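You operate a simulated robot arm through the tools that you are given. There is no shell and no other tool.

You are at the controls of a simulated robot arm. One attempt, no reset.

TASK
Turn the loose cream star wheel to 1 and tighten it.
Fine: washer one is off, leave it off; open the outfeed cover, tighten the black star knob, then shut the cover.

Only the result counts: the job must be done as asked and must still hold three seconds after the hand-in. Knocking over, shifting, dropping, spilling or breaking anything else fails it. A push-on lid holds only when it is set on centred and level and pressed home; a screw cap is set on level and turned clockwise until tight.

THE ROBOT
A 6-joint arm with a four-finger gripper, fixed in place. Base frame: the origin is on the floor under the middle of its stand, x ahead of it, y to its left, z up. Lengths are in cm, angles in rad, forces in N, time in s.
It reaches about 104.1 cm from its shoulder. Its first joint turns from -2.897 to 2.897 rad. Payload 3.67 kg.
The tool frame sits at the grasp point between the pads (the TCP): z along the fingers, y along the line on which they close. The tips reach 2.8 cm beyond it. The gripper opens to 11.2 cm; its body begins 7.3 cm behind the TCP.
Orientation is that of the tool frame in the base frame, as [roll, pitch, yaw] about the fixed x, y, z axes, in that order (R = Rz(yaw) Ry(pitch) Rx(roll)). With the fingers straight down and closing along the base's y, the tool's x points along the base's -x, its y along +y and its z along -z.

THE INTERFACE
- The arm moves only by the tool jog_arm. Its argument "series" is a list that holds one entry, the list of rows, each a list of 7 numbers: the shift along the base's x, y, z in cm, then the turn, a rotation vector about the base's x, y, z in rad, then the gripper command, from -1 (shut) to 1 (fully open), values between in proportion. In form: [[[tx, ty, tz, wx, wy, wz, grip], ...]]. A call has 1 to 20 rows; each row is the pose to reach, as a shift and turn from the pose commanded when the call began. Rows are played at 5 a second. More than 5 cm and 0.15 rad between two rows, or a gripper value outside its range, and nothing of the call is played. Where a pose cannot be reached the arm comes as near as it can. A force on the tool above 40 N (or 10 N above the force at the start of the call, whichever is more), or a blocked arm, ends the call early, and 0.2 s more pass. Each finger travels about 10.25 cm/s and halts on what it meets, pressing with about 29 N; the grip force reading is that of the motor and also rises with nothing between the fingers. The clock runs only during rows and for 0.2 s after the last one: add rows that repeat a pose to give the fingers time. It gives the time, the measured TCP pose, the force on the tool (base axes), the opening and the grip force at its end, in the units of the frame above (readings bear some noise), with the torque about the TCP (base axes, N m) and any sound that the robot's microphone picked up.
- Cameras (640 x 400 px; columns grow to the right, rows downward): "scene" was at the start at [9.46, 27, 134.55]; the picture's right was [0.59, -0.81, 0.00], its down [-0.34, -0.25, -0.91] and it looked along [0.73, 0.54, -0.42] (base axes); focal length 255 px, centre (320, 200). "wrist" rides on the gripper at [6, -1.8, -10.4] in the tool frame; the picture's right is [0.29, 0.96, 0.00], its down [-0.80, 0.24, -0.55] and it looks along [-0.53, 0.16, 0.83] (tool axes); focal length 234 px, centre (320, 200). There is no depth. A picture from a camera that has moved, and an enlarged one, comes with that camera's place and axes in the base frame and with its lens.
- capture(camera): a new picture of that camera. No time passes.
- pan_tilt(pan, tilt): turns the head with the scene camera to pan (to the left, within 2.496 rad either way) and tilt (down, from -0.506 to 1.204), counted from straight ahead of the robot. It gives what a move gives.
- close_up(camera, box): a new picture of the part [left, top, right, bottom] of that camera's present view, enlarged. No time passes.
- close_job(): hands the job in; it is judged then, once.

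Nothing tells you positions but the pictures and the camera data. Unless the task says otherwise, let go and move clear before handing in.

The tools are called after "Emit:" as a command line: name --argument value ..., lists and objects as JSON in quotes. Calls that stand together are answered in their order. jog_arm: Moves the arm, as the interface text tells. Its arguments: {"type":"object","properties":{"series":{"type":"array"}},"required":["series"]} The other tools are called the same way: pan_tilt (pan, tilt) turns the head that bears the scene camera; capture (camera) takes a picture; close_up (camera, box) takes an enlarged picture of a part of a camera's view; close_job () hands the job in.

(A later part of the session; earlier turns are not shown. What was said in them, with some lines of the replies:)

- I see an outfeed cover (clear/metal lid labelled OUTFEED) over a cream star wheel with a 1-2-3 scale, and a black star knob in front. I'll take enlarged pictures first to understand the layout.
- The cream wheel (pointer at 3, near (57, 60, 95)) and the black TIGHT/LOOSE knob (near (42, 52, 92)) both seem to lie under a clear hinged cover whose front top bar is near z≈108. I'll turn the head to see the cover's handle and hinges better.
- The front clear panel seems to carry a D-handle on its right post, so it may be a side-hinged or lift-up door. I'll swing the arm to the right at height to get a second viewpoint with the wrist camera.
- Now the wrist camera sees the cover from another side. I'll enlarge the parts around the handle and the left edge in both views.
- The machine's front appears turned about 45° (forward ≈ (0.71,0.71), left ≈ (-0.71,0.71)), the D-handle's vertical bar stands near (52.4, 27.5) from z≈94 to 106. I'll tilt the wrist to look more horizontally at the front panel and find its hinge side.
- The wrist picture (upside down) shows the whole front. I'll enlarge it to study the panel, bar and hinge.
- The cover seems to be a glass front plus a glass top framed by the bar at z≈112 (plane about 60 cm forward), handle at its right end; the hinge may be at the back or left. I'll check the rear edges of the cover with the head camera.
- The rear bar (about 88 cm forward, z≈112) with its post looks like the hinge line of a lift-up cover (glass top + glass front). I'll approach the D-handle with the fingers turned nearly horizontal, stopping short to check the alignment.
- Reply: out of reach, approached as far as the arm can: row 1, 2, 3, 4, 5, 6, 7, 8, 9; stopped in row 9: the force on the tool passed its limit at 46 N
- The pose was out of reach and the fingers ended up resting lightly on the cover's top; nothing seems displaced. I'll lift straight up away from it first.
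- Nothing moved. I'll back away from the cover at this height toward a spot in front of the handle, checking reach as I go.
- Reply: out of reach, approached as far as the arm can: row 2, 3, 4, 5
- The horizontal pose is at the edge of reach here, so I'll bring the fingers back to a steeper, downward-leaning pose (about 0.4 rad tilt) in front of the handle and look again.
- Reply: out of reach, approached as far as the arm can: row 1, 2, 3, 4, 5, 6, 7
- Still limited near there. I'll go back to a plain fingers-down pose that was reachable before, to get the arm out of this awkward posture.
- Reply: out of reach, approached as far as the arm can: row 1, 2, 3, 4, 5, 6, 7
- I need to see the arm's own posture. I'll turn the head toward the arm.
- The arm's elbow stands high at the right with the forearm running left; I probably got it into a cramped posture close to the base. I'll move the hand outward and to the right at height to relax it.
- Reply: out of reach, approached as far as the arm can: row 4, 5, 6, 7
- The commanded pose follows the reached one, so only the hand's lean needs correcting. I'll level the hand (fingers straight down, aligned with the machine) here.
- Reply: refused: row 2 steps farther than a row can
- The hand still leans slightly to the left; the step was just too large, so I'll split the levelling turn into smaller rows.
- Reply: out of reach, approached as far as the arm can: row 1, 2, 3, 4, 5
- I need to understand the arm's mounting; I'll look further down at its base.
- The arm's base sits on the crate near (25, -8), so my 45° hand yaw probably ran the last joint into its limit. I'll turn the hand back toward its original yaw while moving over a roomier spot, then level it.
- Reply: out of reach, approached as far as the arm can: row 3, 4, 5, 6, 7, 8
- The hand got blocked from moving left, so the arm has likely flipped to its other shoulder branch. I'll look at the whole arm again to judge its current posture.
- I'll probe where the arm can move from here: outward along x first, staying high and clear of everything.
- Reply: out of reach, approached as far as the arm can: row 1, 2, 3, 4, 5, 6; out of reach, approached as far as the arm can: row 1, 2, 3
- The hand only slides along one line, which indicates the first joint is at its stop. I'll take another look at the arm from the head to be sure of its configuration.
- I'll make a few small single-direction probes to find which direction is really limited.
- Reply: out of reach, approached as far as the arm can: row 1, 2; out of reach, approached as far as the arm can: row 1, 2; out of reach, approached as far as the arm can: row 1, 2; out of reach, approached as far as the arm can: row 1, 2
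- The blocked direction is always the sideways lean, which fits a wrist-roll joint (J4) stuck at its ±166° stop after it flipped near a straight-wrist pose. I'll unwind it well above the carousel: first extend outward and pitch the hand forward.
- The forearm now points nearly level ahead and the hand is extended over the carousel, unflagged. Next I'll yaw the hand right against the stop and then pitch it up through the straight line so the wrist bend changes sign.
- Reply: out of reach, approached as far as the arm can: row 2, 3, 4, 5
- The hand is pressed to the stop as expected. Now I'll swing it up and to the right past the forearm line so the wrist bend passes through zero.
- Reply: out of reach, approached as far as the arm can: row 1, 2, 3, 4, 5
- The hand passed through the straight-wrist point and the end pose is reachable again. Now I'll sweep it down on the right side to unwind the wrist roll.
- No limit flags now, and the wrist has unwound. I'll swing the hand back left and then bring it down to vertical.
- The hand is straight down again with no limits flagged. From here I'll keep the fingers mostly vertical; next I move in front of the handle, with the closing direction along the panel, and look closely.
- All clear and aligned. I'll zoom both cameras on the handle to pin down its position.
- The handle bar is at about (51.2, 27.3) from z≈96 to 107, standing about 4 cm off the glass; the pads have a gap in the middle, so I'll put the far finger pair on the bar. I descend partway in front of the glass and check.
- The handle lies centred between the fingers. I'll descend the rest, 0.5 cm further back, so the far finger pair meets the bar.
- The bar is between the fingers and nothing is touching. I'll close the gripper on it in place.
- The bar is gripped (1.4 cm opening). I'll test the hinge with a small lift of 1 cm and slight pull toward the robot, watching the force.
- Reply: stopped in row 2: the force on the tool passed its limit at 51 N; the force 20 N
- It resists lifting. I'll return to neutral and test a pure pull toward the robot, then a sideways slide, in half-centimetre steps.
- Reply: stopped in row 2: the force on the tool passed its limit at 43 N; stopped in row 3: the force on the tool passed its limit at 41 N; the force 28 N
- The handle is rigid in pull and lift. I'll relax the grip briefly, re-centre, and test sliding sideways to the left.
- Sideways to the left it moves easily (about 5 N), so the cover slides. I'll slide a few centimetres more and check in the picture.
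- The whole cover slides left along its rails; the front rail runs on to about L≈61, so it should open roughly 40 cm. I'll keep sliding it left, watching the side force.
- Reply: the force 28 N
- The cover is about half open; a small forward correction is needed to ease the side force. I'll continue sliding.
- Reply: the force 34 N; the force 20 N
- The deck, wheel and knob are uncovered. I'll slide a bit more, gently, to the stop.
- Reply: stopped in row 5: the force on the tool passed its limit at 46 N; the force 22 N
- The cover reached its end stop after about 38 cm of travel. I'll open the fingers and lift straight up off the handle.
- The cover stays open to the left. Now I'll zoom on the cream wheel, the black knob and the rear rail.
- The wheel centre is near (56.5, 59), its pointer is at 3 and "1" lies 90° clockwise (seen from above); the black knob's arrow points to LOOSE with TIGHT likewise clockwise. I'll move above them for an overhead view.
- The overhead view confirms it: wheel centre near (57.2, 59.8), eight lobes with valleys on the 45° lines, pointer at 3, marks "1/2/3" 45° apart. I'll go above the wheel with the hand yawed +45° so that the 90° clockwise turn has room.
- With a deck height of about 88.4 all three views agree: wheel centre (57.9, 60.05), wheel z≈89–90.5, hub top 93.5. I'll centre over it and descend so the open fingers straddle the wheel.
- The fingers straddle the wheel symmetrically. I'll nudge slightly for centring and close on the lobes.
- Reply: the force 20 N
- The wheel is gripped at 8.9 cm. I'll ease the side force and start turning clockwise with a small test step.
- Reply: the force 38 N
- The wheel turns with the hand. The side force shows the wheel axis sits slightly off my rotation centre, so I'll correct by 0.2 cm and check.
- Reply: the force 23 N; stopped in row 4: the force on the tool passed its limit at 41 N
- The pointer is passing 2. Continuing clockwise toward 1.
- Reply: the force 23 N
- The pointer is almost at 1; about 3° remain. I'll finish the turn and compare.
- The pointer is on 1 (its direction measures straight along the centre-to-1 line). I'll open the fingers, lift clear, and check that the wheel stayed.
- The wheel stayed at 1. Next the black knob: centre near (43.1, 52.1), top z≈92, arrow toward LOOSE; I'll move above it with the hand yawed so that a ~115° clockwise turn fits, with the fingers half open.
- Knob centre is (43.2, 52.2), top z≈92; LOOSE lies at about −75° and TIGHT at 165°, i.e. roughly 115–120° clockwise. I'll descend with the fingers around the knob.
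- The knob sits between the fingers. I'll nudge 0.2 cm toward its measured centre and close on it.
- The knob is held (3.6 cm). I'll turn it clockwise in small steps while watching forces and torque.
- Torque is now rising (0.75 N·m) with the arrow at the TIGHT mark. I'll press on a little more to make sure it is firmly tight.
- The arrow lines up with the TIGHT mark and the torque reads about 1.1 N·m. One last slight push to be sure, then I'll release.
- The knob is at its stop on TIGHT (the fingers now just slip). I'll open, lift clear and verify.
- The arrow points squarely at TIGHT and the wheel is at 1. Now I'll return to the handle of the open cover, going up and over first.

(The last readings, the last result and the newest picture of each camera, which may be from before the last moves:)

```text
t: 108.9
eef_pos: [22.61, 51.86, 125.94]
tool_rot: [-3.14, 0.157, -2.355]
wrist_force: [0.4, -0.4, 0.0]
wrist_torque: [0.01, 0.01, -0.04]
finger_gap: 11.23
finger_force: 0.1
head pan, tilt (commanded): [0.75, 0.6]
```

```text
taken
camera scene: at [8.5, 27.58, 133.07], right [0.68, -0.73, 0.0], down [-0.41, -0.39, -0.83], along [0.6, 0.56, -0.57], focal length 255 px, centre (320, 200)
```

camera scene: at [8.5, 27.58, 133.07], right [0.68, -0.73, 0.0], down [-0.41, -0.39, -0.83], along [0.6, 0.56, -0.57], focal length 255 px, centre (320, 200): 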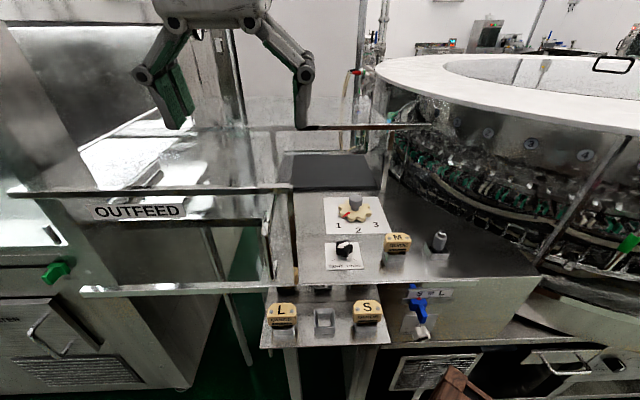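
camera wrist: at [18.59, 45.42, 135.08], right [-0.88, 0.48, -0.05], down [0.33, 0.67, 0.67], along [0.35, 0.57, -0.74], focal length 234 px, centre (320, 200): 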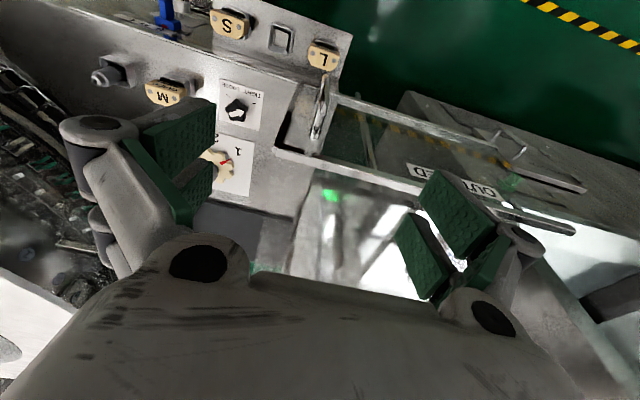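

The handle is where I left it. I'll descend around it as before.

Emit:
jog_arm --series '[[[0, 0.4, -3.5, 0, 0, 0, 1], [0.02, 0.7, -7, 0, 0, 0, 1], [0.02, 0.7, -10.5, 0, 0, 0, 1], [0.02, 0.7, -14, 0, 0, 0, 1], [0.02, 0.7, -17.5, 0, 0, 0, 1], [0.02, 0.7, -21, 0, 0, 0, 1], [0.02, 0.7, -24, 0, 0, 0, 1], [0.02, 0.7, -25, 0, 0, 0, 1], [0.02, 0.7, -25, 0, 0, 0, 1]]]'

Emit:
capture --camera "wrist"

```text
t: 110.9
eef_pos: [22.8, 52.48, 100.71]
tool_rot: [-3.138, 0.155, -2.357]
wrist_force: [-0.6, -0.1, 0.0]
wrist_torque: [0.01, -0.03, 0.06]
finger_gap: 11.21
finger_force: 0.0
head pan, tilt (commanded): [0.75, 0.6]
```

```text
taken
camera wrist: at [18.7, 45.96, 109.9], right [-0.88, 0.48, -0.05], down [0.33, 0.67, 0.67], along [0.35, 0.57, -0.74], focal length 234 px, centre (320, 200)
```

wrist: 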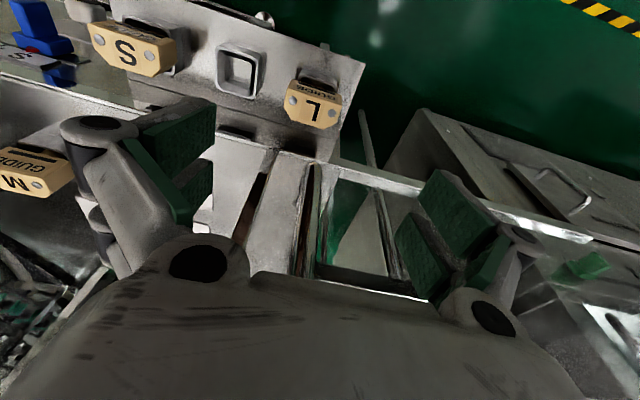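

The bar is between the fingers. I'll close on it.

Emit:
jog_arm --series '[[[0, 0, 0, 0, 0, 0, 0], [0, 0, 0, 0, 0, 0, -1], [0, 0, 0, 0, 0, 0, -1], [0, 0, 0, 0, 0, 0, -1], [0, 0, 0, 0, 0, 0, -1]]]'

Emit:
jog_arm --series '[[[0.35, -0.35, 0, 0, 0, 0, -1], [0.71, -0.71, 0, 0, 0, 0, -1], [1.41, -1.41, 0, 0, 0, 0, -1], [2.12, -2.12, 0, 0, 0, 0, -1], [2.12, -2.12, 0, 0, 0, 0, -1]]]'

```text
t: 112.1
eef_pos: [22.72, 52.46, 100.65]
tool_rot: [-3.138, 0.157, -2.357]
wrist_force: [3.5, -4.1, 0.6]
wrist_torque: [-0.16, -0.03, -0.15]
finger_gap: 1.34
finger_force: 45.1
head pan, tilt (commanded): [0.75, 0.6]
```

```text
t: 113.3
eef_pos: [24.82, 50.33, 100.66]
tool_rot: [-3.139, 0.155, -2.354]
wrist_force: [-0.2, 0.0, 2.9]
wrist_torque: [-0.52, 0.49, -0.03]
finger_gap: 1.39
finger_force: 44.8
head pan, tilt (commanded): [0.75, 0.6]
```

It slides freely. I'll continue closing in 8–10 cm stages.

Emit:
jog_arm --series '[[[0.71, -0.71, 0, 0, 0, 0, -1], [1.41, -1.41, 0, 0, 0, 0, -1], [2.12, -2.12, 0, 0, 0, 0, -1], [2.83, -2.83, 0, 0, 0, 0, -1], [3.54, -3.54, 0, 0, 0, 0, -1], [4.24, -4.24, 0, 0, 0, 0, -1], [4.95, -4.95, 0, 0, 0, 0, -1], [5.66, -5.66, 0, 0, 0, 0, -1], [5.66, -5.66, 0, 0, 0, 0, -1]]]'

```text
t: 115.3
eef_pos: [30.51, 44.72, 100.56]
tool_rot: [-3.139, 0.156, -2.357]
wrist_force: [-15.9, -19.3, -16.1]
wrist_torque: [-1.01, 0.89, -0.06]
finger_gap: 1.36
finger_force: 44.5
head pan, tilt (commanded): [0.75, 0.6]
```

Emit:
jog_arm --series '[[[0.62, -0.79, -0.05, 0, 0, 0, -1], [1.33, -1.5, -0.05, 0, 0, 0, -1], [2.04, -2.2, -0.05, 0, 0, 0, -1], [2.74, -2.91, -0.05, 0, 0, 0, -1], [3.45, -3.62, -0.05, 0, 0, 0, -1], [4.16, -4.33, -0.05, 0, 0, 0, -1], [4.86, -5.03, -0.05, 0, 0, 0, -1], [5.57, -5.74, -0.05, 0, 0, 0, -1], [5.57, -5.74, -0.05, 0, 0, 0, -1]]]'

```text
t: 117.3
eef_pos: [36.18, 39.01, 100.62]
tool_rot: [-3.139, 0.156, -2.357]
wrist_force: [6.4, 2.9, -20.6]
wrist_torque: [-0.41, 0.26, -0.09]
finger_gap: 1.38
finger_force: 44.7
head pan, tilt (commanded): [0.75, 0.6]
```

Emit:
jog_arm --series '[[[0.73, -0.69, -0.1, 0, 0, 0, -1], [1.43, -1.39, -0.1, 0, 0, 0, -1], [2.14, -2.1, -0.1, 0, 0, 0, -1], [2.85, -2.81, -0.1, 0, 0, 0, -1], [3.56, -3.52, -0.1, 0, 0, 0, -1], [4.26, -4.22, -0.1, 0, 0, 0, -1], [4.97, -4.93, -0.1, 0, 0, 0, -1], [5.68, -5.64, -0.1, 0, 0, 0, -1], [5.68, -5.64, -0.1, 0, 0, 0, -1]]]'

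```text
t: 119.3
eef_pos: [41.68, 33.55, 100.59]
tool_rot: [-3.139, 0.157, -2.356]
wrist_force: [4.8, 2.8, 23.9]
wrist_torque: [0.23, -0.24, -0.08]
finger_gap: 1.37
finger_force: 45.0
head pan, tilt (commanded): [0.75, 0.6]
```

Emit:
jog_arm --series '[[[0.72, -0.69, 0.08, 0, 0, 0, -1], [1.42, -1.4, 0.08, 0, 0, 0, -1], [2.13, -2.11, 0.08, 0, 0, 0, -1], [2.84, -2.82, 0.08, 0, 0, 0, -1], [3.55, -3.52, 0.08, 0, 0, 0, -1], [4.25, -4.23, 0.08, 0, 0, 0, -1], [4.96, -4.94, 0.08, 0, 0, 0, -1], [5.67, -5.65, 0.08, 0, 0, 0, -1], [5.67, -5.65, 0.08, 0, 0, 0, -1]]]'

```text
t: 121.3
eef_pos: [47.43, 27.71, 100.58]
tool_rot: [-3.138, 0.153, -2.357]
wrist_force: [16.4, 18.8, -30.0]
wrist_torque: [-0.15, 0.15, -0.01]
finger_gap: 1.38
finger_force: 45.1
head pan, tilt (commanded): [0.75, 0.6]
```

Nearly closed; about 3 cm remain. I'll ease the side forces and push the last part slowly to the stop.

Emit:
jog_arm --series '[[[0.07, 0.07, -0.12, 0, 0, 0, -1], [0.42, -0.28, -0.12, 0, 0, 0, -1], [0.78, -0.64, -0.12, 0, 0, 0, -1], [1.13, -0.99, -0.12, 0, 0, 0, -1], [1.48, -1.34, -0.12, 0, 0, 0, -1], [1.84, -1.7, -0.12, 0, 0, 0, -1], [2.05, -1.91, -0.12, 0, 0, 0, -1], [2.26, -2.12, -0.12, 0, 0, 0, -1], [2.47, -2.33, -0.12, 0, 0, 0, -1], [2.61, -2.47, -0.12, 0, 0, 0, -1], [2.61, -2.47, -0.12, 0, 0, 0, -1]]]'

Emit:
capture --camera "scene"

```text
t: 123.5
eef_pos: [49.67, 25.44, 100.61]
tool_rot: [3.14, 0.158, -2.353]
wrist_force: [-27.2, 14.3, 3.9]
wrist_torque: [0.22, 0.61, 0.71]
finger_gap: 1.37
finger_force: 45.2
head pan, tilt (commanded): [0.75, 0.6]
stopped in row 10: the force on the tool passed its limit at 53 N (the readings are from after the stop); the commanded pose is now the measured one
```

```text
taken
camera scene: at [8.37, 27.64, 133.06], right [0.68, -0.73, 0.0], down [-0.41, -0.39, -0.83], along [0.6, 0.56, -0.56], focal length 255 px, centre (320, 200)
```

scene: 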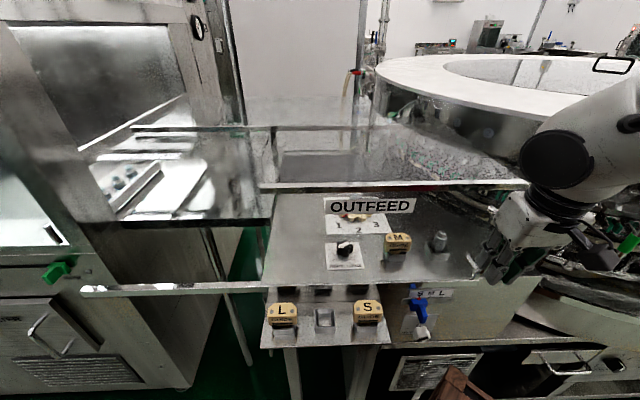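

The cover has come up against its closed stop at the original position. I'll open the fingers and lift off.

Emit:
jog_arm --series '[[[0, 0, 0, 0, 0, 0, -0.5], [0, 0, 0, 0, 0, 0, 0.3], [0, 0, 0, 0, 0, 0, 1], [0, 0, 0, 0, 0, 0, 1], [0, 0, 0, 0, 0, 0, 1]]]'

Emit:
jog_arm --series '[[[-0.2, -0.2, 3, 0, 0, 0, 1], [-0.3, -0.3, 6, 0, 0, 0, 1], [-0.3, -0.3, 9.5, 0, 0, 0, 1], [-0.3, -0.3, 13, 0, 0, 0, 1], [-0.3, -0.3, 16.5, 0, 0, 0, 1], [-0.3, -0.3, 20, 0, 0, 0, 1], [-1, -1, 24, 0, 0, 0, 1], [-2, -2, 27, 0, 0, 0, 1], [-2, -2, 27, 0, 0, 0, 1]]]'

Emit:
capture --camera "scene"

Emit:
close_up --camera "scene" --box '[240, 150, 520, 320]'

Emit:
capture --camera "wrist"

```text
t: 124.7
eef_pos: [49.69, 25.42, 100.59]
tool_rot: [-3.141, 0.159, -2.355]
wrist_force: [0.7, -0.4, -0.3]
wrist_torque: [0.01, 0.01, 0.0]
finger_gap: 11.18
finger_force: 0.1
head pan, tilt (commanded): [0.75, 0.6]
```

```text
t: 126.7
eef_pos: [47.85, 23.3, 127.8]
tool_rot: [3.142, 0.158, -2.354]
wrist_force: [0.1, -0.1, 0.4]
wrist_torque: [-0.01, 0.02, -0.01]
finger_gap: 11.22
finger_force: 0.0
head pan, tilt (commanded): [0.75, 0.6]
```

```text
taken
camera scene: at [8.5, 27.57, 133.07], right [0.68, -0.73, 0.0], down [-0.41, -0.39, -0.83], along [0.6, 0.56, -0.56], focal length 255 px, centre (320, 200)
```

scene: 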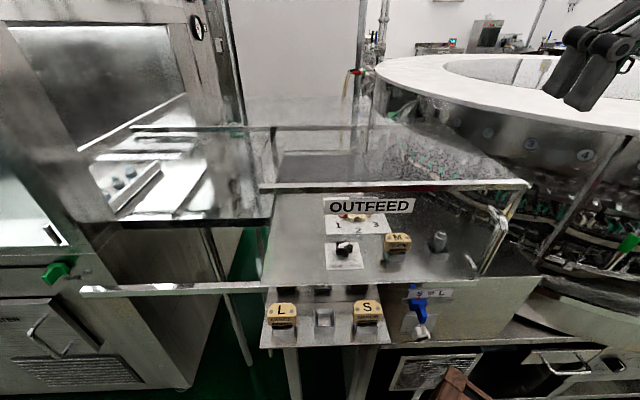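

```text
2.29 times, centred on (380, 235) of scene
camera zoom: at [8.5, 27.57, 133.07], right [0.68, -0.73, 0.0], down [-0.41, -0.39, -0.83], along [0.6, 0.56, -0.56], focal length 582 px, centre (183, 120)
```

zoom: 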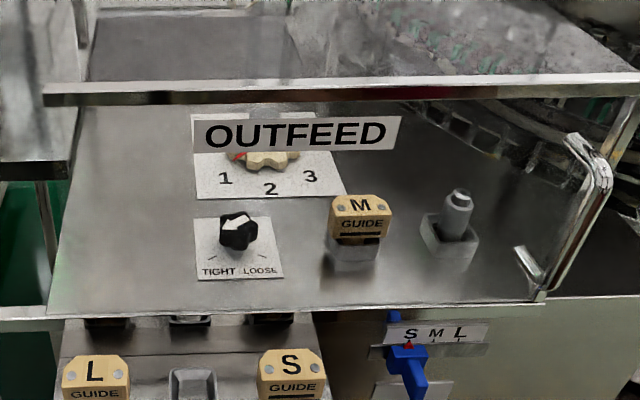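

```text
taken
camera wrist: at [43.83, 16.81, 137.09], right [-0.88, 0.47, -0.04], down [0.32, 0.67, 0.67], along [0.35, 0.58, -0.74], focal length 234 px, centre (320, 200)
```

wrist: 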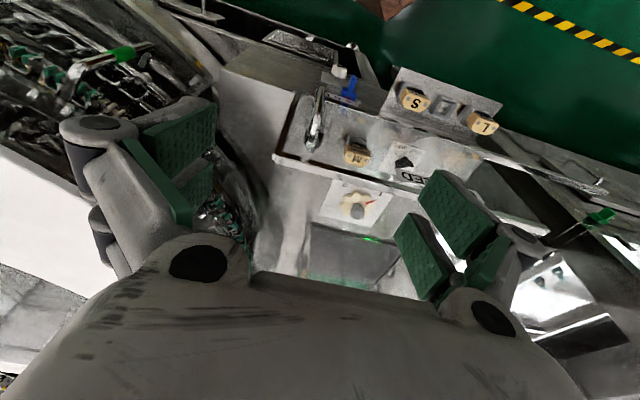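

The cover is shut, with the label and handle back at their original place. I'll zoom once more on the wheel and knob through the glass before handing in.

Emit:
close_up --camera "wrist" --box '[300, 120, 440, 240]'

Emit:
close_up --camera "scene" --box '[310, 190, 410, 280]'

Emit:
close_up --camera "scene" --box '[440, 170, 560, 300]'

```text
3.33 times, centred on (370, 180) of wrist
camera zoom: at [43.83, 16.81, 137.09], right [-0.88, 0.47, -0.04], down [0.32, 0.67, 0.67], along [0.35, 0.58, -0.74], focal length 781 px, centre (153, 267)
```

zoom: 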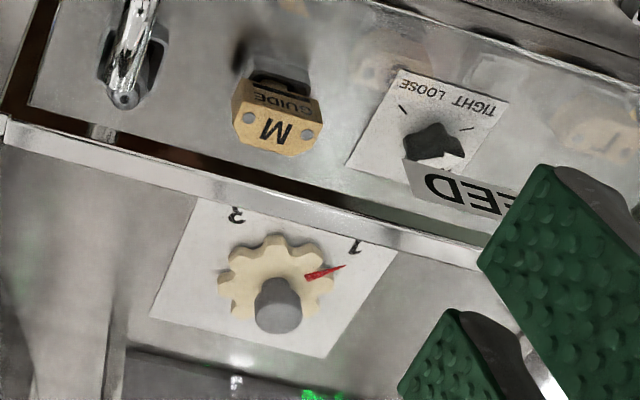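

```text
4.44 times, centred on (360, 235) of scene
camera zoom: at [8.5, 27.57, 133.07], right [0.68, -0.73, 0.0], down [-0.41, -0.39, -0.83], along [0.6, 0.56, -0.56], focal length 1132 px, centre (142, 44)
```

zoom: 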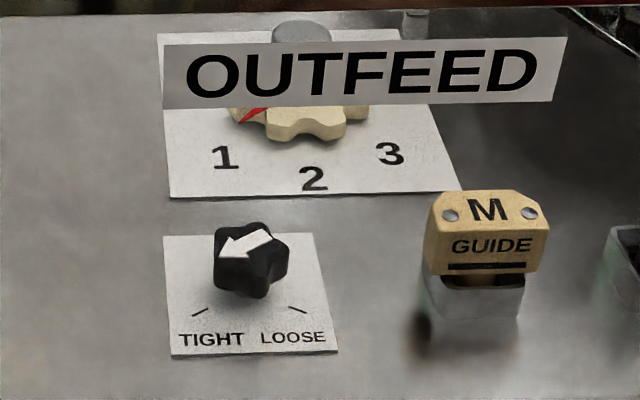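

```text
3.08 times, centred on (500, 235) of scene
camera zoom: at [8.5, 27.57, 133.07], right [0.68, -0.73, 0.0], down [-0.41, -0.39, -0.83], along [0.6, 0.56, -0.56], focal length 784 px, centre (-234, 92)
```

zoom: 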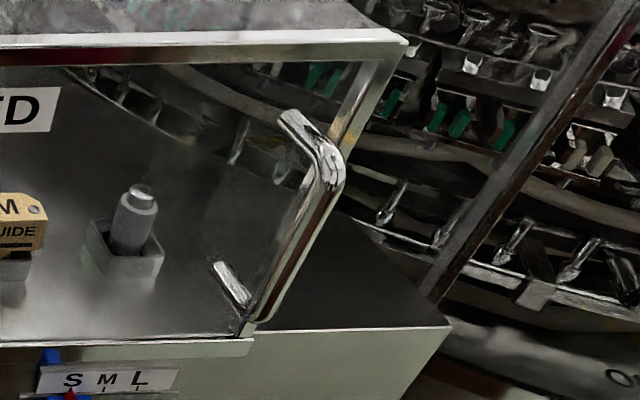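

The wheel's pointer is on 1, the black knob points to TIGHT, and the cover is shut with the arm clear of it. I'm handing in the job.

Emit:
close_job

```text
The job is handed in.
```

The job is handed in, but the hand-in gave no verdict, so I can't say how it was judged.

- **Cream star wheel:** I turned it 90° clockwise from 3, and its pointer is now on 1.
- **Black star knob:** I turned it clockwise until it stopped with the arrow on TIGHT. I took this knob to be what locks the wheel, but I didn't test that the wheel is now held.
- **Outfeed cover:** It slides rather than lifts. I opened it fully to the left, did the work, and slid it back against its closed stop.
- **Washer one:** I left it alone.

Two contacts happened along the way. Early on, the fingers pressed on top of the cover at up to 46 N when a pose was out of reach. Before I found that the cover slides, I also pulled and lifted on its handle, up to 51 N. I saw nothing shifted or damaged afterwards.

The arm was released and clear of the cover before I handed in.
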